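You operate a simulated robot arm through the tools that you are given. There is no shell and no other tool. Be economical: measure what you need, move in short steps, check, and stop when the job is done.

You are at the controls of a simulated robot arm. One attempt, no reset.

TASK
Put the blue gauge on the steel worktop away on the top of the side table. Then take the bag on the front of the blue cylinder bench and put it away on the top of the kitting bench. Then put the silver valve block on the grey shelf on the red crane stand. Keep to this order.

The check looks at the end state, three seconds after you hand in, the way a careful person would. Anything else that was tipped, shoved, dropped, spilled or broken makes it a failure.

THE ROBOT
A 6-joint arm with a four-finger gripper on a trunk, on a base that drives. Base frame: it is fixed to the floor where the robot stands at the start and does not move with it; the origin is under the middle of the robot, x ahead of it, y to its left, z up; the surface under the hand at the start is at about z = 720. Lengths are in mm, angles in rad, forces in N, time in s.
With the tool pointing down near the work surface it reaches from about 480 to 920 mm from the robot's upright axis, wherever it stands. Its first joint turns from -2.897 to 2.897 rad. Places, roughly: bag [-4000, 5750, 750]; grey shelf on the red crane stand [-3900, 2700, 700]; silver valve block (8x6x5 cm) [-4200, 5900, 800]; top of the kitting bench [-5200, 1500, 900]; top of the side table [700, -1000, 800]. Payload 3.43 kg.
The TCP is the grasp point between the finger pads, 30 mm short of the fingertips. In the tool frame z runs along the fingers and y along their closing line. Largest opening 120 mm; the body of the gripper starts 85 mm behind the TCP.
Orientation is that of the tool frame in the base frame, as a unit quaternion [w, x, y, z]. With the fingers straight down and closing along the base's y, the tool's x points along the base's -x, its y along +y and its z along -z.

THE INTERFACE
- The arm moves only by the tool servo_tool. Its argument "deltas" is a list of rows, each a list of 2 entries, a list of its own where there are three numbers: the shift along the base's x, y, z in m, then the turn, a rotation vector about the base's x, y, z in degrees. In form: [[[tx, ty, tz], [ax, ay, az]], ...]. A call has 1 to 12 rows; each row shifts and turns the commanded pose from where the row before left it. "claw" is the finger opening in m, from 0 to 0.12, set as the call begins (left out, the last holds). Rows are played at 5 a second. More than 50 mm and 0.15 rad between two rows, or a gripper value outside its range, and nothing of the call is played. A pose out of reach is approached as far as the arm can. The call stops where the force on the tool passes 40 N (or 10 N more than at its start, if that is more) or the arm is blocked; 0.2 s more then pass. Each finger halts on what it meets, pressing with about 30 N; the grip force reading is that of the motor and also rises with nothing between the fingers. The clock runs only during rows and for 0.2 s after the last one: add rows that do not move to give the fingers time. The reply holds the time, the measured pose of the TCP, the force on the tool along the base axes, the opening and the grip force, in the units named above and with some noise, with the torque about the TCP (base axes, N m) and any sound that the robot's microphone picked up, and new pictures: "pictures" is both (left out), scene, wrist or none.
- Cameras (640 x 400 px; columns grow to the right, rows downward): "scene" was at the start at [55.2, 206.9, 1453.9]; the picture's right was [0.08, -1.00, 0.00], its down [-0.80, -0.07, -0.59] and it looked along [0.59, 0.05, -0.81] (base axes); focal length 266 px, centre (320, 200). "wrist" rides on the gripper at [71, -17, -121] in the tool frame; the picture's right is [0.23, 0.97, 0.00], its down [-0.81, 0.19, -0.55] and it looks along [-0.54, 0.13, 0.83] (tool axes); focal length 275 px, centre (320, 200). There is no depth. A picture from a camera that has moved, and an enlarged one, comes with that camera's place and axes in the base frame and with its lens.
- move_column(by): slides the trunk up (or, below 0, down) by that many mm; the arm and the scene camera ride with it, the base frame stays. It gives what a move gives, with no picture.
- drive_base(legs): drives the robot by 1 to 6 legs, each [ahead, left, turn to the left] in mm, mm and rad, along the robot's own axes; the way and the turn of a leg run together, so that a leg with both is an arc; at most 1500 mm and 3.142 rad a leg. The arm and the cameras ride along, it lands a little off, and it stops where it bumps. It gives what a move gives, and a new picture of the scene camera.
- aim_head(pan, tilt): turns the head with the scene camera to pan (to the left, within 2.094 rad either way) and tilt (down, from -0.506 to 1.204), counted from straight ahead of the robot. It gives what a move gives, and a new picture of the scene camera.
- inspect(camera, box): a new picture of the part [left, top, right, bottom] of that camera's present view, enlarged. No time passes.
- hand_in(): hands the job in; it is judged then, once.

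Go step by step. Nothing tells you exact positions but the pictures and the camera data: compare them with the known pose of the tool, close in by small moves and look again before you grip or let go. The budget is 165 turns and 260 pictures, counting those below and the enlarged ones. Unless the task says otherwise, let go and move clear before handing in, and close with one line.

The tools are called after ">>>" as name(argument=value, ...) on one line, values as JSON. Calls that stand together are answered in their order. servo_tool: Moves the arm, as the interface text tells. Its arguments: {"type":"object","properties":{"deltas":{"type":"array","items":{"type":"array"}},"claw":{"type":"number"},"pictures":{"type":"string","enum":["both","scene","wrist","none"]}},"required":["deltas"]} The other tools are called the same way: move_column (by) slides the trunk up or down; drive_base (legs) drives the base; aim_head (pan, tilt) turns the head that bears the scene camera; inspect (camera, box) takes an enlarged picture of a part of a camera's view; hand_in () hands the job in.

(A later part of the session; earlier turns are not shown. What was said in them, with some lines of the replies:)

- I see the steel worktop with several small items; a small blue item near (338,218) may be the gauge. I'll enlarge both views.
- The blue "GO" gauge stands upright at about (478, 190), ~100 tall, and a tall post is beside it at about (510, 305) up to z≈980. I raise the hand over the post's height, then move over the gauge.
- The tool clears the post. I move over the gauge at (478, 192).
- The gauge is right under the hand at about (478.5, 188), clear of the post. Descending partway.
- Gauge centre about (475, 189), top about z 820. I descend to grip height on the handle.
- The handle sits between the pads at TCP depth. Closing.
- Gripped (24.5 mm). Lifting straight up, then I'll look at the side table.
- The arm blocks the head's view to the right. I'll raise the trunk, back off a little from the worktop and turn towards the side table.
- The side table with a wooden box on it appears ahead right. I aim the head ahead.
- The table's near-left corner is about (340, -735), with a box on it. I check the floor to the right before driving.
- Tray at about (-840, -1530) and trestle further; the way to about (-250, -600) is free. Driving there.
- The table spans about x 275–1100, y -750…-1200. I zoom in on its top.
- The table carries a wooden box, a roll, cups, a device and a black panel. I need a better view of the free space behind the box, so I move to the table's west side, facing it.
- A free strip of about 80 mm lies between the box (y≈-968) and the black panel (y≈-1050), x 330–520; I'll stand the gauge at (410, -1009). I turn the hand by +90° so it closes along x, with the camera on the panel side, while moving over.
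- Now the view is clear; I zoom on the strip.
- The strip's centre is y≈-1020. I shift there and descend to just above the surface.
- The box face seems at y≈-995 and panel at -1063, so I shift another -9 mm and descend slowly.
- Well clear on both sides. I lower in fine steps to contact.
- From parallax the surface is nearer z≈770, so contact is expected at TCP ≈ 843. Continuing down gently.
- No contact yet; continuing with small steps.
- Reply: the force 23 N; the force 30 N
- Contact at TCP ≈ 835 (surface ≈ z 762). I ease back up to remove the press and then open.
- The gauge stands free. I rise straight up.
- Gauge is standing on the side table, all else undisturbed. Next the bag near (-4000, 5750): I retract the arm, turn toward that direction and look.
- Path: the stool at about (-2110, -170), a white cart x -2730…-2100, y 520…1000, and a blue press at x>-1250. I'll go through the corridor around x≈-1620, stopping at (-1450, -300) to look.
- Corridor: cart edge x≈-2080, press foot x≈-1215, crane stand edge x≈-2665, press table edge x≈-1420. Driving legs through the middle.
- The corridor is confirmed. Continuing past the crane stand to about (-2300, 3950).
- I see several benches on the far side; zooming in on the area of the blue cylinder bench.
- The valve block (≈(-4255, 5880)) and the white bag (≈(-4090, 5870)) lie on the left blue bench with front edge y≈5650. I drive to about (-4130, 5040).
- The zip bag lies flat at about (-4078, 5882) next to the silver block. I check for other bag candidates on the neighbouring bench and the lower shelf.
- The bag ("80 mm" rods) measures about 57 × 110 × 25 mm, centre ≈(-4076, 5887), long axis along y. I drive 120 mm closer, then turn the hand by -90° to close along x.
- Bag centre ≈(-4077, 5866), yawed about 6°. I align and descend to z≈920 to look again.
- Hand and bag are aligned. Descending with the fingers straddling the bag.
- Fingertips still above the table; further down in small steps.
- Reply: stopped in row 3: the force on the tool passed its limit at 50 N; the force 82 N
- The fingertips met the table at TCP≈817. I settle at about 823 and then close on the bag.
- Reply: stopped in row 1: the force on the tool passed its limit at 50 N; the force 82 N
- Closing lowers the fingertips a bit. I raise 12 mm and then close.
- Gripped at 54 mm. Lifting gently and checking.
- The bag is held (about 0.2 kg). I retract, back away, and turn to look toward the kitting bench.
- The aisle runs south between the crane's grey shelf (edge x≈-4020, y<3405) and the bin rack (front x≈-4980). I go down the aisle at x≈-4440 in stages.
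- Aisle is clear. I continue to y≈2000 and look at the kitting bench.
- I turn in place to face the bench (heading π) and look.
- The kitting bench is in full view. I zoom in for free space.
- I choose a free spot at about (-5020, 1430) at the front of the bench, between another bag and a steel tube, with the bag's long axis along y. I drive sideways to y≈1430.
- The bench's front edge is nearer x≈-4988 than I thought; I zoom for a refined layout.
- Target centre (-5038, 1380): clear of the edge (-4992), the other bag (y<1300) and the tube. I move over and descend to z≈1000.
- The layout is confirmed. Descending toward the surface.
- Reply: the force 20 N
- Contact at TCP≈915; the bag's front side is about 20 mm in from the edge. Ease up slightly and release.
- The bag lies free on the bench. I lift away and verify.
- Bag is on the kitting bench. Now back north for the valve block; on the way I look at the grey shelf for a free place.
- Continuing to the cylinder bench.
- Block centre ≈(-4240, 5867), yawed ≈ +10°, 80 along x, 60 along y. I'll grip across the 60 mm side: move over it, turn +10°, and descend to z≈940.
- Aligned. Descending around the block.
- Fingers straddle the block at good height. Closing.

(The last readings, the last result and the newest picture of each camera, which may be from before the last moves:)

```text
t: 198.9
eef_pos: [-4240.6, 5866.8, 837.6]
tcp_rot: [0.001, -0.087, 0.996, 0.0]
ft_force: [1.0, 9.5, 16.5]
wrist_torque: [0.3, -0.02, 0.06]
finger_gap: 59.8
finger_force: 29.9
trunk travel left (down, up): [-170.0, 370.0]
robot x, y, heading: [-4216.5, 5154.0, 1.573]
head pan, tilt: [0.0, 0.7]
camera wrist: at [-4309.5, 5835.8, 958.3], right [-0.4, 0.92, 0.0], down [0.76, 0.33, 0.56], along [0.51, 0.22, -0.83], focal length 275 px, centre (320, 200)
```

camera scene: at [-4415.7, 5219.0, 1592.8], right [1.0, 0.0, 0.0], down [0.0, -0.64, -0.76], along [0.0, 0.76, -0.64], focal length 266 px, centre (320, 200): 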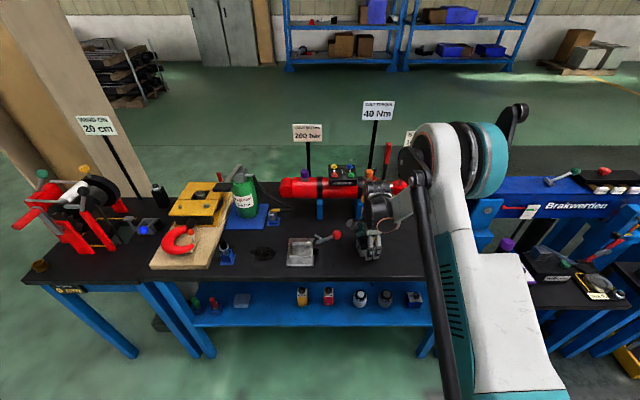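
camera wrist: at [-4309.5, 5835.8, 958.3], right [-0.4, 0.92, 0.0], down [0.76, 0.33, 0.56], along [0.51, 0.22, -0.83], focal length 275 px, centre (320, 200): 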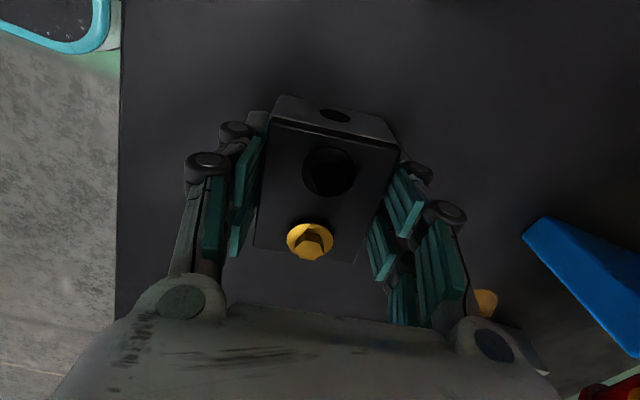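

Gripped at 59.8 mm. Lifting.

>>> servo_tool(deltas=[[[0, 0, 0.01], [0, 0, 0]], [[0, 0, 0.02], [0, 0, 0]], [[0, 0, 0.03], [0, 0, 0]], [[0, 0, 0.04], [0, 0, 0]], [[0, 0, 0.04], [0, 0, 0]], [[0, 0, 0.045], [0, 0, 0]], [[0, 0, 0.045], [0, 0, 0]], [[0, 0, 0.045], [0, 0, 0]], [[0, 0, 0.045], [0, 0, 0]], [[0, 0, 0.03], [0, 0, 0]], [[0, 0, 0], [0, 0, 0]]])

```text
t: 201.3
eef_pos: [-4240.9, 5865.7, 1187.5]
tcp_rot: [0.001, -0.087, 0.996, -0.001]
ft_force: [0.0, -0.6, -4.8]
wrist_torque: [-0.01, 0.0, 0.03]
finger_gap: 59.7
finger_force: 30.5
trunk travel left (down, up): [-170.0, 370.0]
robot x, y, heading: [-4216.8, 5153.6, 1.572]
head pan, tilt: [0.0, 0.7]
camera scene: at [-4415.7, 5219.3, 1592.7], right [1.0, 0.0, 0.0], down [0.0, -0.64, -0.76], along [0.0, 0.76, -0.64], focal length 266 px, centre (320, 200)
camera wrist: at [-4310.4, 5836.7, 1307.9], right [-0.4, 0.92, 0.0], down [0.76, 0.33, 0.55], along [0.51, 0.22, -0.83], focal length 275 px, centre (320, 200)
```

scene: 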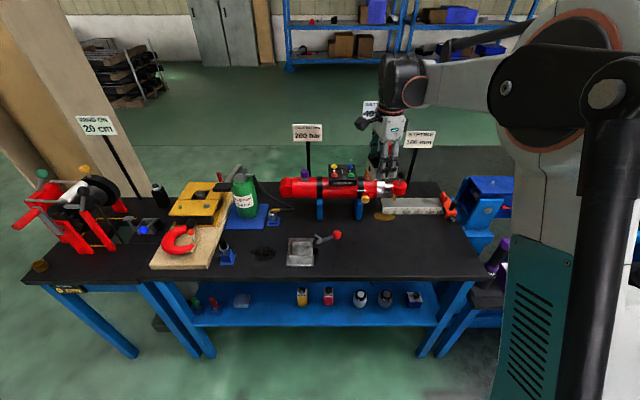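
wrist: 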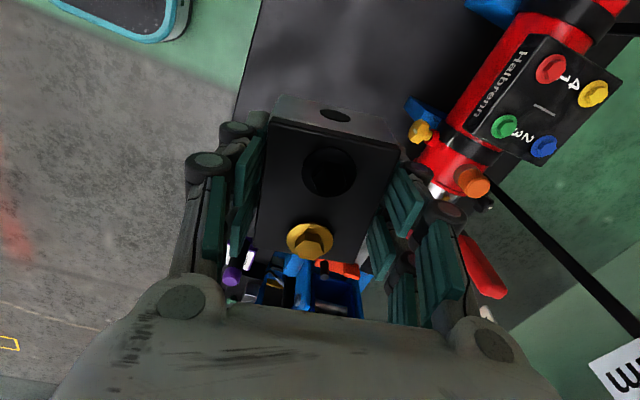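

The block is held, the bench is otherwise untouched. I retract, back off, face east and slide into the aisle north of the grey shelf to view it.

>>> servo_tool(deltas=[[[0, -0.045, 0], [0, 0, 0]], [[0, -0.045, 0], [0, 0, 0]], [[0.01, -0.045, 0], [0, 0, 0]], [[0.01, -0.04, 0], [0, 0, 0]]], pictures="none")

>>> drive_base(legs=[[-450, 0, 0], [0, 0, -1.57], [-260, -600, 0]])

>>> aim_head(pan=-0.3, tilt=0.75)

```text
t: 202.3
eef_pos: [-4219.9, 5690.1, 1187.8]
tcp_rot: [0.001, -0.087, 0.996, 0.001]
ft_force: [-0.2, -1.0, -5.7]
wrist_torque: [0.02, 0.0, -0.02]
finger_gap: 59.5
finger_force: 29.9
trunk travel left (down, up): [-170.0, 370.0]
robot x, y, heading: [-4215.8, 5151.9, 1.57]
head pan, tilt: [0.0, 0.7]
```

```text
t: 212.1
eef_pos: [-3943.6, 4101.4, 1187.1]
tcp_rot: [0.0, 0.645, 0.764, -0.001]
ft_force: [0.4, 0.0, -5.5]
wrist_torque: [0.02, 0.0, -0.03]
finger_gap: 59.9
finger_force: 30.1
trunk travel left (down, up): [-170.0, 370.0]
robot x, y, heading: [-4483.1, 4101.6, -0.002]
head pan, tilt: [0.0, 0.7]
camera scene: at [-4414.2, 4301.3, 1592.8], right [-0.01, -1.0, 0.0], down [-0.64, 0.0, -0.76], along [0.76, 0.0, -0.64], focal length 266 px, centre (320, 200)
```

scene: 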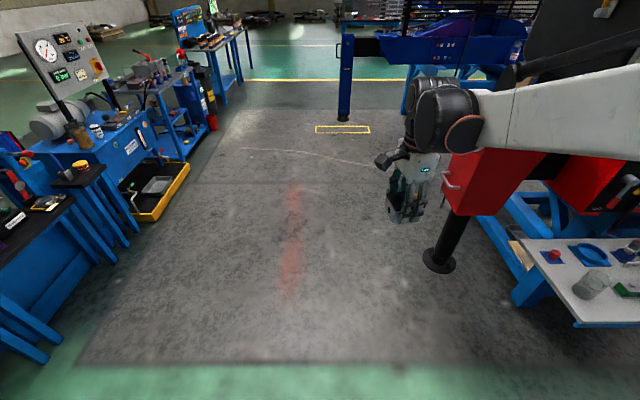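

```text
t: 212.9
eef_pos: [-3942.8, 4101.8, 1186.8]
tcp_rot: [0.001, 0.645, 0.764, -0.001]
ft_force: [0.2, -0.1, -5.5]
wrist_torque: [0.01, 0.02, 0.01]
finger_gap: 59.7
finger_force: 29.9
trunk travel left (down, up): [-170.0, 370.0]
robot x, y, heading: [-4483.9, 4102.3, -0.005]
head pan, tilt: [-0.3, 0.75]
camera scene: at [-4415.6, 4291.0, 1590.9], right [-0.13, -0.99, 0.0], down [-0.66, 0.09, -0.75], along [0.74, -0.1, -0.66], focal length 266 px, centre (320, 200)
```

scene: 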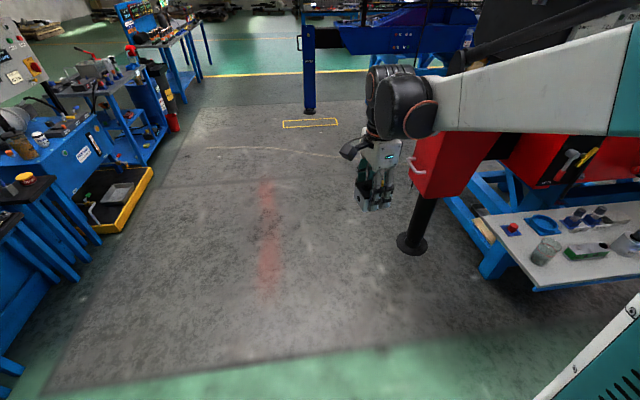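

I slide further south so the head sees the shelf's north part (only low items there).

>>> drive_base(legs=[[0, -650, 0]])

```text
t: 216.5
eef_pos: [-3944.4, 3459.8, 1187.6]
tcp_rot: [0.0, 0.643, 0.766, -0.001]
ft_force: [0.2, -0.3, -5.5]
wrist_torque: [0.03, 0.01, -0.01]
finger_gap: 59.7
finger_force: 30.5
trunk travel left (down, up): [-170.0, 370.0]
robot x, y, heading: [-4483.1, 3455.9, -0.003]
head pan, tilt: [-0.3, 0.75]
camera scene: at [-4418.5, 3646.4, 1591.0], right [-0.12, -0.99, 0.0], down [-0.66, 0.08, -0.75], along [0.74, -0.09, -0.66], focal length 266 px, centre (320, 200)
```

scene: 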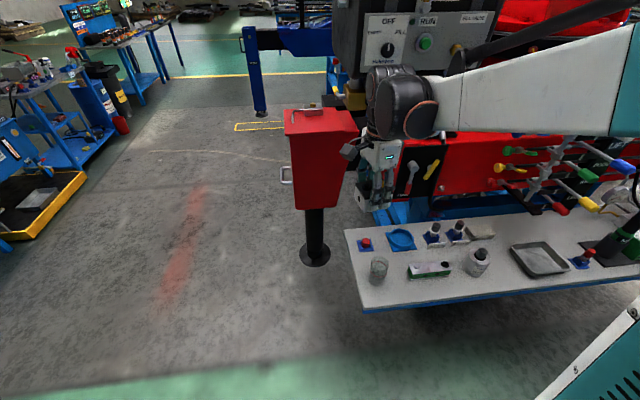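

>>> inspect(camera="scene", box=[330, 180, 640, 330])

```text
2.06 times, centred on (485, 255) of scene
camera zoom: at [-4418.5, 3646.4, 1591.0], right [-0.12, -0.99, 0.0], down [-0.66, 0.08, -0.75], along [0.74, -0.09, -0.66], focal length 548 px, centre (-21, 86)
```

zoom: 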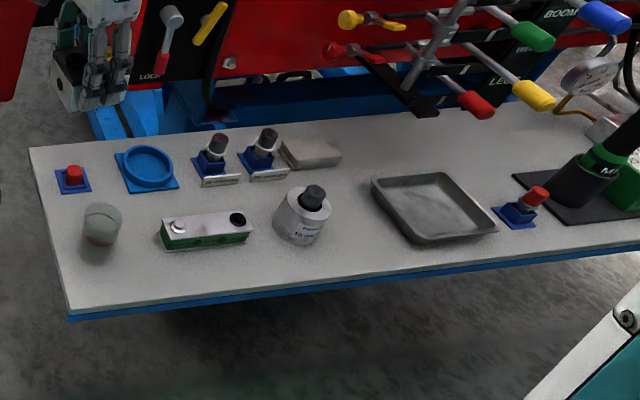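

Free places are limited; the lever tree overhangs the shelf's middle. I slide to y≈3000 and look with both cameras.

>>> drive_base(legs=[[0, -420, 0]])

>>> inspect(camera="wrist", box=[0, 0, 640, 400])

>>> inspect(camera="scene", box=[300, 120, 620, 320])

```text
t: 219.1
eef_pos: [-3947.5, 3036.5, 1187.9]
tcp_rot: [0.0, 0.644, 0.765, -0.001]
ft_force: [-0.6, -0.5, -5.2]
wrist_torque: [0.02, 0.01, 0.03]
finger_gap: 60.0
finger_force: 29.4
trunk travel left (down, up): [-170.0, 370.0]
robot x, y, heading: [-4481.7, 3036.4, -0.009]
head pan, tilt: [-0.3, 0.75]
camera scene: at [-4418.8, 3225.1, 1590.9], right [-0.13, -0.99, 0.0], down [-0.66, 0.08, -0.75], along [0.74, -0.1, -0.66], focal length 266 px, centre (320, 200)
```

scene: 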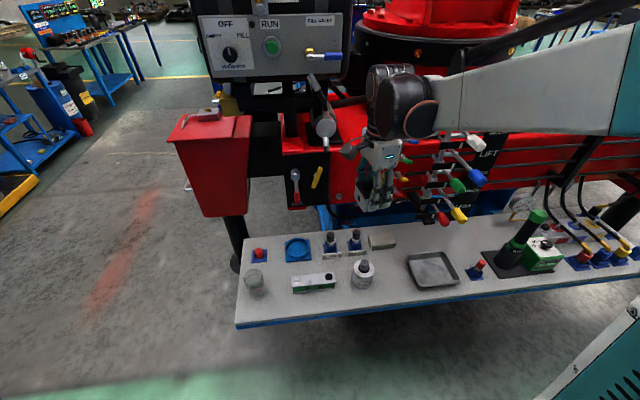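

```text
1.00 times, centred on (320, 200) of wrist (not enlarged: the box is as wide or as high as the picture)
camera zoom: at [-3976.4, 3103.1, 1308.2], right [0.92, 0.39, 0.0], down [0.33, -0.77, 0.55], along [0.22, -0.51, -0.83], focal length 275 px, centre (320, 200)
```

zoom: 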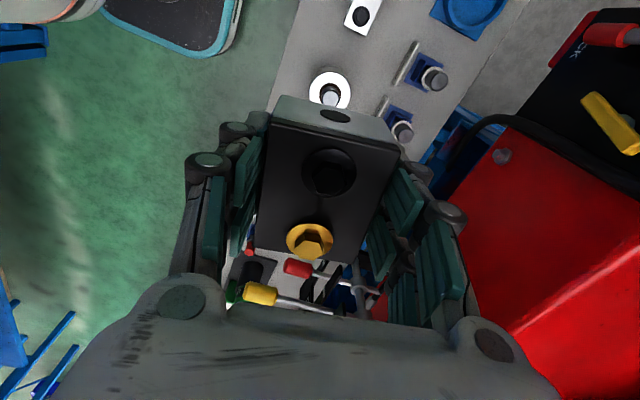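

```text
2.00 times, centred on (460, 220) of scene
camera zoom: at [-4418.8, 3225.1, 1590.9], right [-0.13, -0.99, 0.0], down [-0.66, 0.08, -0.75], along [0.74, -0.1, -0.66], focal length 531 px, centre (40, 160)
```

zoom: 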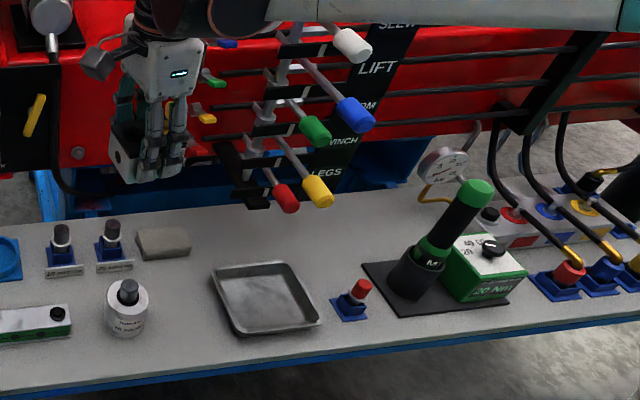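

Triangulation: shelf z≈735, white bottle at (-3920, 3005), tray from y≈2810 southward, lever knobs at y≈2740, z 960–1050. The gap between bottle and tray (≈150 mm) at centre (-3975, 2888) suits the block. I drive a bit right and back, then align.

>>> drive_base(legs=[[-60, -140, 0.005]])

>>> servo_tool(deltas=[[[0.01, 0, -0.02], [0, 0, -5]], [[0.01, 0, -0.03], [0, 0, -5]], [[0.01, 0, -0.03], [0, 0, 0]], [[0, 0, 0], [0, 0, 0]]])

>>> inspect(camera="scene", box=[300, 120, 560, 320])

```text
t: 220.4
eef_pos: [-4007.4, 2899.3, 1188.1]
tcp_rot: [0.0, 0.643, 0.766, -0.002]
ft_force: [-0.4, -0.2, -5.7]
wrist_torque: [0.01, -0.01, -0.02]
finger_gap: 59.7
finger_force: 30.3
trunk travel left (down, up): [-170.0, 370.0]
robot x, y, heading: [-4544.1, 2892.5, -0.001]
head pan, tilt: [-0.3, 0.75]
camera scene: at [-4480.3, 3084.9, 1590.9], right [-0.12, -0.99, 0.0], down [-0.66, 0.08, -0.75], along [0.74, -0.09, -0.66], focal length 266 px, centre (320, 200)
```

scene: 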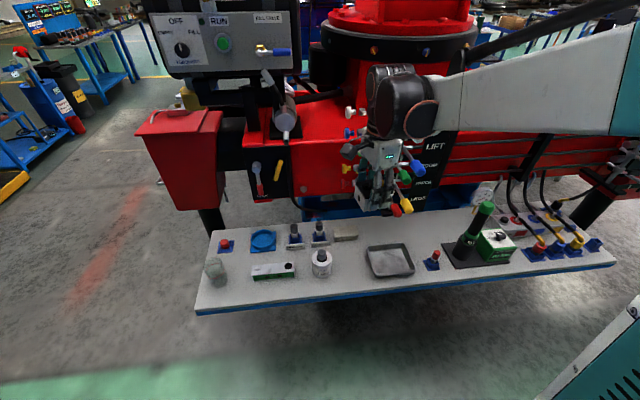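

```text
t: 221.4
eef_pos: [-3975.9, 2898.3, 1107.2]
tcp_rot: [0.001, 0.707, 0.707, -0.002]
ft_force: [0.9, -0.6, -5.8]
wrist_torque: [0.02, 0.02, 0.0]
finger_gap: 59.8
finger_force: 29.7
trunk travel left (down, up): [-170.0, 370.0]
robot x, y, heading: [-4543.5, 2894.5, -0.001]
head pan, tilt: [-0.3, 0.75]
camera scene: at [-4483.9, 3071.6, 1588.5], right [-0.29, -0.96, 0.0], down [-0.65, 0.2, -0.73], along [0.7, -0.22, -0.68], focal length 266 px, centre (320, 200)
camera wrist: at [-3994.0, 2969.2, 1228.5], right [0.97, 0.23, 0.0], down [0.19, -0.81, 0.55], along [0.13, -0.54, -0.83], focal length 275 px, centre (320, 200)
```

scene: 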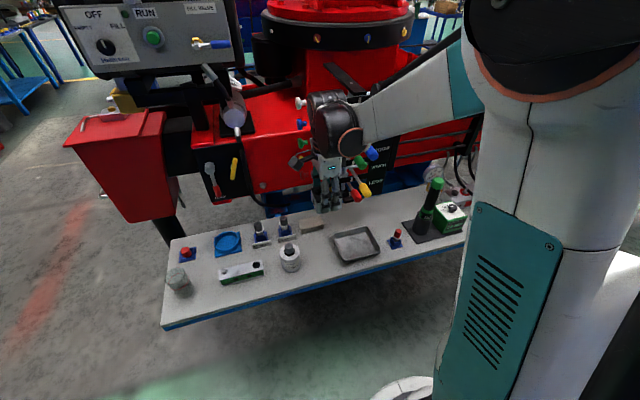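
wrist: 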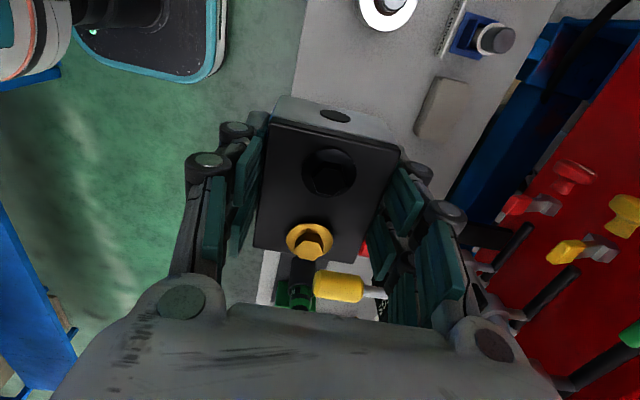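

```text
2.00 times, centred on (430, 220) of scene
camera zoom: at [-4483.9, 3071.6, 1588.5], right [-0.29, -0.96, 0.0], down [-0.65, 0.2, -0.73], along [0.7, -0.22, -0.68], focal length 531 px, centre (100, 160)
```

zoom: 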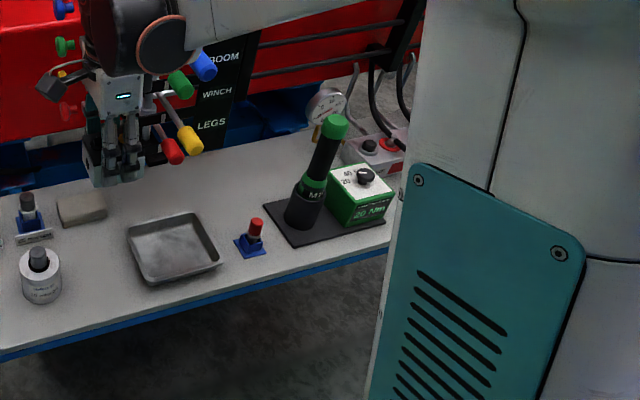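

Clearances check out: knobs at y≈2740, bottle edge y≈2966, tray edge y≈2810. I go down at (-3974, 2890).

>>> servo_tool(deltas=[[[0.002, -0.008, -0.04], [0, 0, 0]], [[0, 0, -0.045], [0, 0, 0]], [[0, 0, -0.045], [0, 0, 0]], [[0, 0, -0.045], [0, 0, 0]], [[0, 0, -0.045], [0, 0, 0]], [[0, 0, -0.03], [0, 0, 0]], [[0, 0, 0], [0, 0, 0]]])

>>> inspect(camera="scene", box=[240, 160, 440, 300])

```text
t: 223.0
eef_pos: [-3975.6, 2891.6, 856.7]
tcp_rot: [0.001, 0.708, 0.707, -0.001]
ft_force: [-0.4, -0.9, -6.0]
wrist_torque: [0.04, 0.01, 0.0]
finger_gap: 59.5
finger_force: 30.7
trunk travel left (down, up): [-170.0, 370.0]
robot x, y, heading: [-4544.1, 2896.6, 0.003]
head pan, tilt: [-0.3, 0.75]
camera scene: at [-4483.8, 3071.6, 1588.5], right [-0.29, -0.96, 0.0], down [-0.65, 0.2, -0.73], along [0.7, -0.22, -0.68], focal length 266 px, centre (320, 200)
camera wrist: at [-3993.3, 2961.1, 978.4], right [0.97, 0.23, 0.0], down [0.19, -0.81, 0.55], along [0.13, -0.54, -0.83], focal length 275 px, centre (320, 200)
```

scene: 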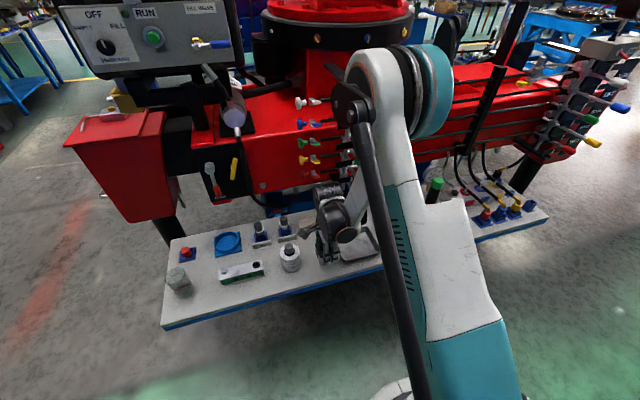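
wrist: 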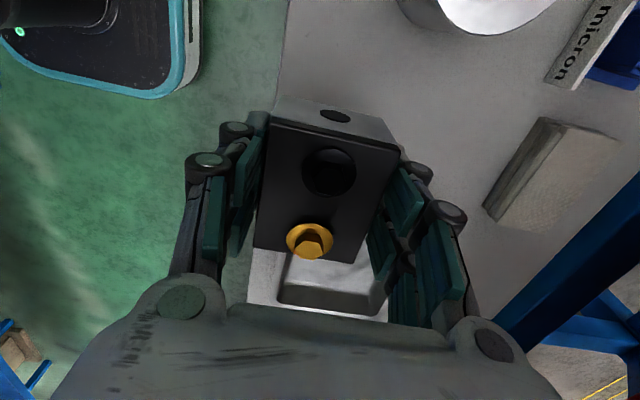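

```text
2.86 times, centred on (340, 230) of scene
camera zoom: at [-4483.8, 3071.6, 1588.5], right [-0.29, -0.96, 0.0], down [-0.65, 0.2, -0.73], along [0.7, -0.22, -0.68], focal length 759 px, centre (263, 114)
```

zoom: 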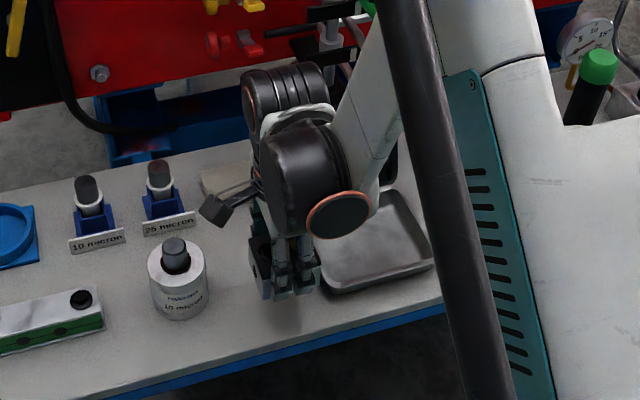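

The shelf edge shows at x≈-4017, so I shift 13 mm inward and continue down.

>>> servo_tool(deltas=[[[0.013, 0, 0], [0, 0, 0]], [[0, 0, -0.03], [0, 0, 0]], [[0, 0, -0.02], [0, 0, 0]], [[0, 0, 0], [0, 0, 0]]])

>>> inspect(camera="scene", box=[260, 200, 400, 290])

```text
t: 224.0
eef_pos: [-3962.7, 2892.2, 807.1]
tcp_rot: [0.001, 0.707, 0.707, -0.001]
ft_force: [-0.2, 0.1, -4.9]
wrist_torque: [0.01, 0.0, 0.0]
finger_gap: 59.7
finger_force: 29.9
trunk travel left (down, up): [-170.0, 370.0]
robot x, y, heading: [-4545.2, 2896.0, 0.004]
head pan, tilt: [-0.3, 0.75]
camera scene: at [-4483.8, 3071.6, 1588.5], right [-0.29, -0.96, 0.0], down [-0.65, 0.2, -0.73], along [0.7, -0.22, -0.68], focal length 266 px, centre (320, 200)
camera wrist: at [-3979.6, 2961.6, 928.2], right [0.97, 0.23, 0.0], down [0.19, -0.81, 0.55], along [0.13, -0.54, -0.83], focal length 275 px, centre (320, 200)
```

scene: 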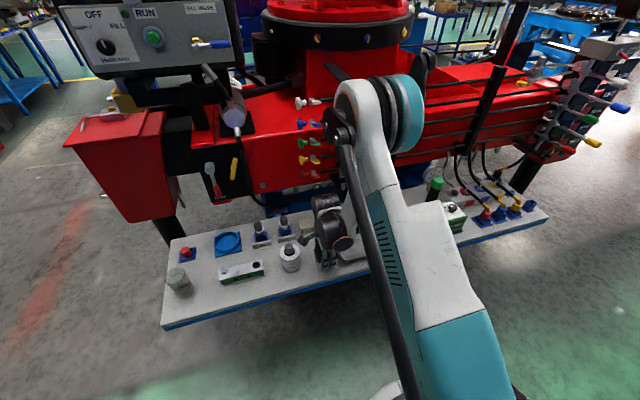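
wrist: 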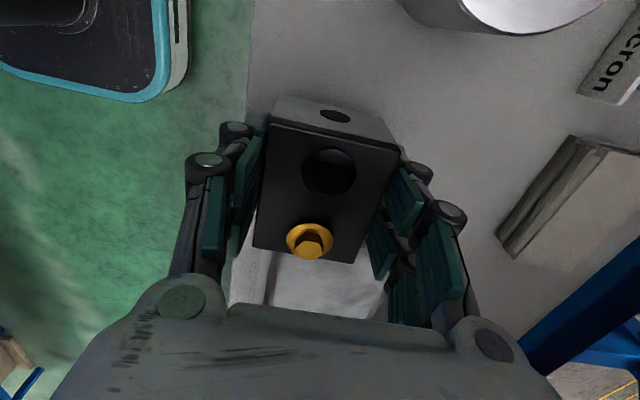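

```text
4.44 times, centred on (330, 245) of scene
camera zoom: at [-4483.8, 3071.6, 1588.5], right [-0.29, -0.96, 0.0], down [-0.65, 0.2, -0.73], along [0.7, -0.22, -0.68], focal length 1181 px, centre (276, 0)
```

zoom: 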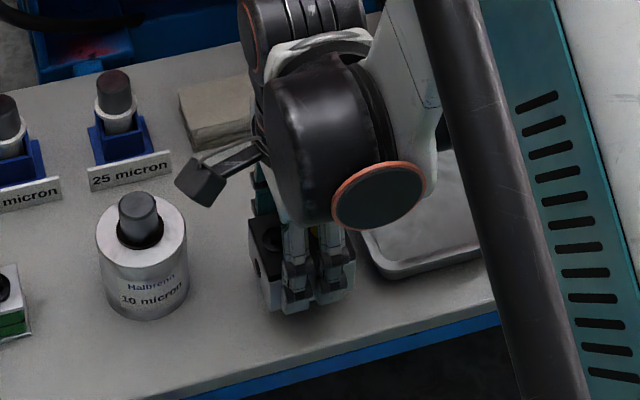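

Good position. Lowering in fine steps to contact.

>>> servo_tool(deltas=[[[0, -0.002, -0.008], [0, 0, 0]], [[0, 0, -0.005], [0, 0, 0]], [[0, 0, -0.003], [0, 0, 0]], [[0, 0, 0], [0, 0, 0]]], pictures="none")

>>> servo_tool(deltas=[[[0, 0, -0.002], [0, 0, 0]], [[0, 0, -0.001], [0, 0, 0]], [[0, 0, -0.001], [0, 0, 0]]], pictures="none")

>>> servo_tool(deltas=[[[0, 0, -0.001], [0, 0, 0]], [[0, 0, -0.001], [0, 0, 0]], [[0, 0, -0.001], [0, 0, 0]]], pictures="none")

>>> inspect(camera="scene", box=[260, 200, 400, 290])

```text
t: 225.0
eef_pos: [-3962.9, 2889.1, 790.6]
tcp_rot: [0.0, 0.707, 0.707, -0.002]
ft_force: [-0.2, -0.1, -5.1]
wrist_torque: [0.0, 0.04, 0.02]
finger_gap: 59.9
finger_force: 30.1
trunk travel left (down, up): [-170.0, 370.0]
robot x, y, heading: [-4545.6, 2894.8, -0.0]
head pan, tilt: [-0.3, 0.75]
```

```text
t: 225.8
eef_pos: [-3961.4, 2890.2, 787.3]
tcp_rot: [0.0, 0.707, 0.707, -0.002]
ft_force: [-1.4, 0.5, -5.7]
wrist_torque: [-0.02, 0.02, 0.0]
finger_gap: 59.8
finger_force: 29.9
trunk travel left (down, up): [-170.0, 370.0]
robot x, y, heading: [-4546.9, 2895.6, 0.002]
head pan, tilt: [-0.3, 0.75]
```

```text
t: 226.6
eef_pos: [-3962.3, 2889.7, 782.9]
tcp_rot: [0.0, 0.707, 0.707, -0.002]
ft_force: [0.2, 0.0, -5.1]
wrist_torque: [0.02, 0.04, 0.02]
finger_gap: 59.7
finger_force: 29.8
trunk travel left (down, up): [-170.0, 370.0]
robot x, y, heading: [-4544.9, 2897.6, 0.006]
head pan, tilt: [-0.3, 0.75]
```

```text
4.44 times, centred on (330, 245) of scene
camera zoom: at [-4483.9, 3071.6, 1588.5], right [-0.29, -0.96, 0.0], down [-0.65, 0.2, -0.73], along [0.7, -0.22, -0.68], focal length 1181 px, centre (276, 0)
```

zoom: 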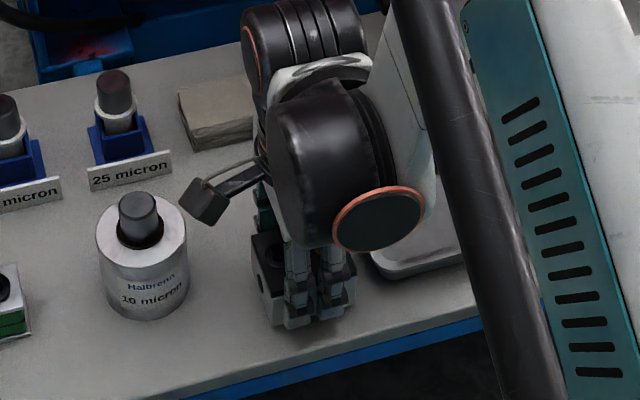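

>>> servo_tool(deltas=[[[0, 0, -0.001], [0, 0, 0]], [[0, 0, -0.001], [0, 0, 0]], [[0, 0, -0.001], [0, 0, 0]]], pictures="none")

>>> servo_tool(deltas=[[[0, 0, -0.001], [0, 0, 0]], [[0, 0, -0.001], [0, 0, 0]]], pictures="none")

>>> servo_tool(deltas=[[[0, 0, -0.001], [0, 0, 0]], [[0, 0, -0.001], [0, 0, 0]]], pictures="none")

>>> servo_tool(deltas=[[[0, 0, -0.001], [0, 0, 0]], [[0, 0, -0.001], [0, 0, 0]]], pictures="wrist")

```text
t: 227.4
eef_pos: [-3960.8, 2889.5, 779.5]
tcp_rot: [0.001, 0.707, 0.707, -0.003]
ft_force: [-0.3, -0.5, -5.8]
wrist_torque: [0.02, -0.02, 0.01]
finger_gap: 59.8
finger_force: 29.2
trunk travel left (down, up): [-170.0, 370.0]
robot x, y, heading: [-4543.6, 2896.0, 0.0]
head pan, tilt: [-0.3, 0.75]
```

```text
t: 228.0
eef_pos: [-3963.7, 2889.1, 778.8]
tcp_rot: [0.0, 0.708, 0.707, -0.001]
ft_force: [0.8, 0.8, -5.3]
wrist_torque: [-0.01, 0.0, -0.02]
finger_gap: 59.8
finger_force: 29.8
trunk travel left (down, up): [-170.0, 370.0]
robot x, y, heading: [-4545.8, 2895.3, 0.003]
head pan, tilt: [-0.3, 0.75]
```

```text
t: 228.6
eef_pos: [-3961.5, 2889.4, 777.8]
tcp_rot: [0.0, 0.707, 0.707, -0.001]
ft_force: [0.6, -0.2, -0.9]
wrist_torque: [-0.09, -0.2, 0.01]
finger_gap: 59.6
finger_force: 30.1
trunk travel left (down, up): [-170.0, 370.0]
robot x, y, heading: [-4542.9, 2895.6, -0.001]
head pan, tilt: [-0.3, 0.75]
```

```text
t: 229.2
eef_pos: [-3961.0, 2889.0, 776.2]
tcp_rot: [0.002, 0.707, 0.707, -0.001]
ft_force: [11.1, 0.5, 23.0]
wrist_torque: [0.05, -0.4, 0.0]
finger_gap: 60.0
finger_force: 29.8
trunk travel left (down, up): [-170.0, 370.0]
robot x, y, heading: [-4545.0, 2892.9, 0.0]
head pan, tilt: [-0.3, 0.75]
camera wrist: at [-3980.0, 2959.6, 897.2], right [0.97, 0.23, 0.0], down [0.19, -0.81, 0.56], along [0.13, -0.54, -0.83], focal length 275 px, centre (320, 200)
```

wrist: 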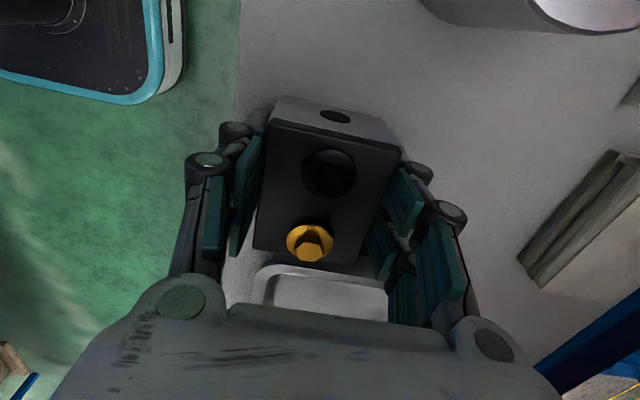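

Contact at TCP≈777; the tray's rim is ≈40 mm away from the block. Ease up and release.

>>> servo_tool(deltas=[[[0, 0, 0.0012], [0, 0, 0]], [[0, 0, 0], [0, 0, 0]]], pictures="none")

>>> servo_tool(deltas=[[[0, 0, 0], [0, 0, 0]], [[0, 0, 0], [0, 0, 0]], [[0, 0, 0], [0, 0, 0]]], claw=0.085, pictures="wrist")

```text
t: 229.8
eef_pos: [-3962.9, 2888.5, 776.3]
tcp_rot: [0.001, 0.707, 0.707, -0.002]
ft_force: [1.9, 0.0, 0.4]
wrist_torque: [0.09, -0.26, -0.03]
finger_gap: 60.0
finger_force: 30.1
trunk travel left (down, up): [-170.0, 370.0]
robot x, y, heading: [-4543.3, 2895.7, 0.003]
head pan, tilt: [-0.3, 0.75]
```

```text
t: 230.6
eef_pos: [-3962.8, 2889.3, 776.6]
tcp_rot: [0.001, 0.707, 0.707, -0.002]
ft_force: [-0.9, -0.2, -0.3]
wrist_torque: [-0.02, 0.03, -0.03]
finger_gap: 85.0
finger_force: 0.1
trunk travel left (down, up): [-170.0, 370.0]
robot x, y, heading: [-4545.7, 2895.3, -0.0]
head pan, tilt: [-0.3, 0.75]
camera wrist: at [-3980.1, 2959.5, 897.7], right [0.97, 0.23, 0.0], down [0.19, -0.81, 0.55], along [0.13, -0.54, -0.83], focal length 275 px, centre (320, 200)
```

wrist: 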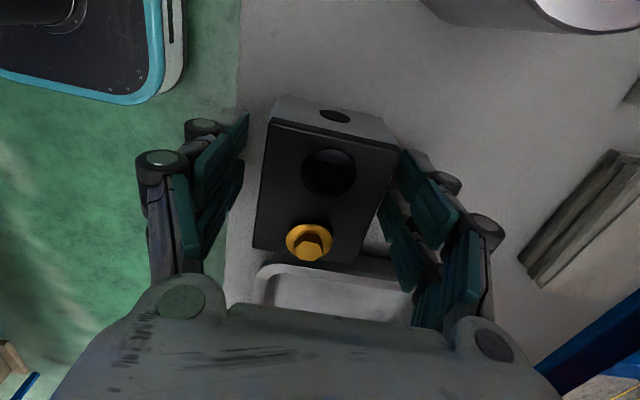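

Released; the block rests on the shelf. I rise straight up (y stays clear of the knobs) and check.

>>> servo_tool(deltas=[[[0, 0, 0.02], [0, 0, 0]], [[0, 0, 0.04], [0, 0, 0]], [[0, 0, 0.045], [0, 0, 0]], [[0, 0.005, 0.045], [0, 0, 0]], [[0, 0.005, 0.045], [0, 0, 0]], [[0, 0, 0.045], [0, 0, 0]], [[0, 0, 0.045], [0, 0, 0]], [[0, 0, 0.045], [0, 0, 0]], [[-0.02, 0, 0.045], [0, 0, 0]], [[-0.03, 0, 0.03], [0, 0, 0]]])

>>> drive_base(legs=[[-30, 0, 0], [0, 450, 0]])

>>> inspect(camera="scene", box=[330, 170, 640, 330])

```text
t: 232.8
eef_pos: [-4012.7, 2898.3, 1182.4]
tcp_rot: [0.001, 0.707, 0.708, -0.001]
ft_force: [-0.7, 0.4, 0.2]
wrist_torque: [0.01, -0.01, 0.0]
finger_gap: 85.0
finger_force: 0.0
trunk travel left (down, up): [-170.0, 370.0]
robot x, y, heading: [-4548.3, 2895.7, 0.006]
head pan, tilt: [-0.3, 0.75]
camera scene: at [-4485.1, 3069.5, 1590.0], right [-0.32, -0.95, 0.0], down [-0.63, 0.21, -0.74], along [0.71, -0.24, -0.67], focal length 266 px, centre (320, 200)
camera wrist: at [-4030.3, 2969.3, 1303.3], right [0.97, 0.23, 0.0], down [0.19, -0.81, 0.56], along [0.13, -0.54, -0.83], focal length 275 px, centre (320, 200)
```

scene: 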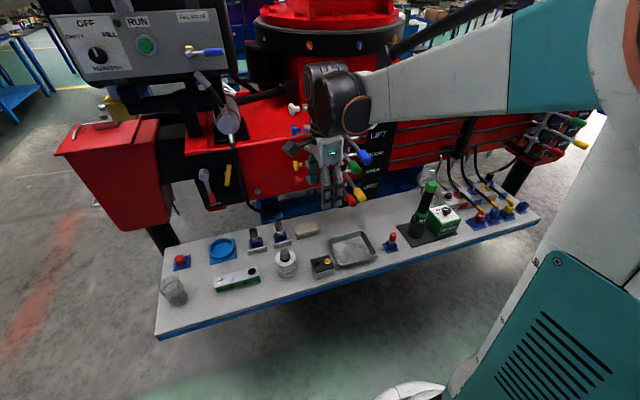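
wrist: 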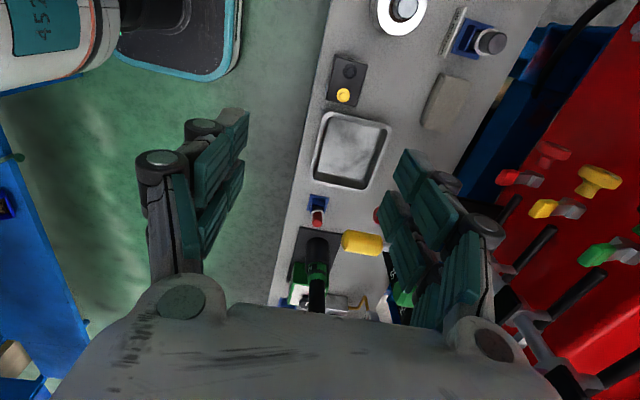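

```text
t: 236.0
eef_pos: [-4044.0, 3350.7, 1181.4]
tcp_rot: [0.001, 0.706, 0.708, -0.001]
ft_force: [0.8, 0.0, 0.4]
wrist_torque: [0.0, -0.01, -0.02]
finger_gap: 85.0
finger_force: 0.1
trunk travel left (down, up): [-170.0, 370.0]
robot x, y, heading: [-4578.2, 3345.6, 0.006]
head pan, tilt: [-0.3, 0.75]
camera scene: at [-4515.9, 3519.8, 1590.0], right [-0.31, -0.95, 0.0], down [-0.64, 0.21, -0.74], along [0.71, -0.23, -0.67], focal length 266 px, centre (320, 200)
```

scene: 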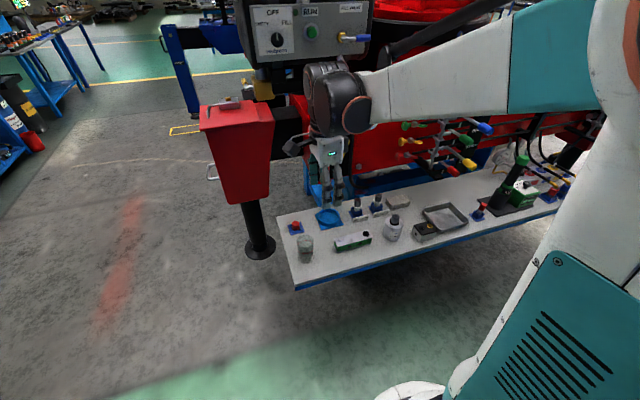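

```text
2.06 times, centred on (485, 250) of scene
camera zoom: at [-4515.9, 3519.8, 1590.0], right [-0.31, -0.95, 0.0], down [-0.64, 0.21, -0.74], along [0.71, -0.23, -0.67], focal length 548 px, centre (-21, 97)
```

zoom: 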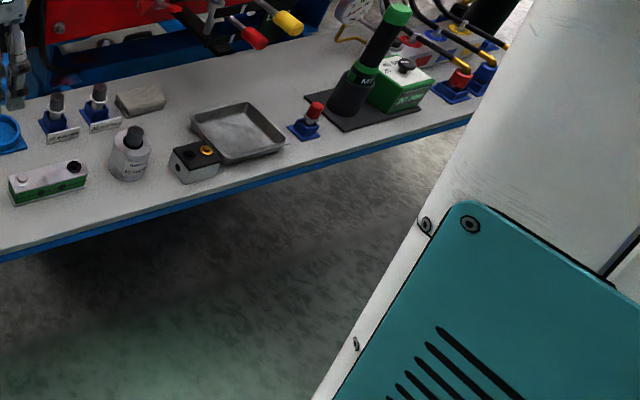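

The silver block stands flat on the grey shelf between the bottle and the tray, nothing else has moved, and the hand is empty and clear. All three items are placed in order, so I hand in.

>>> hand_in()

```text
The job is handed in.
```

All three items were put away in the order you asked: the blue gauge on the side table, the bag on the kitting bench, and the silver valve block on the grey shelf. I've handed the job in, but it hasn't reported a result yet.
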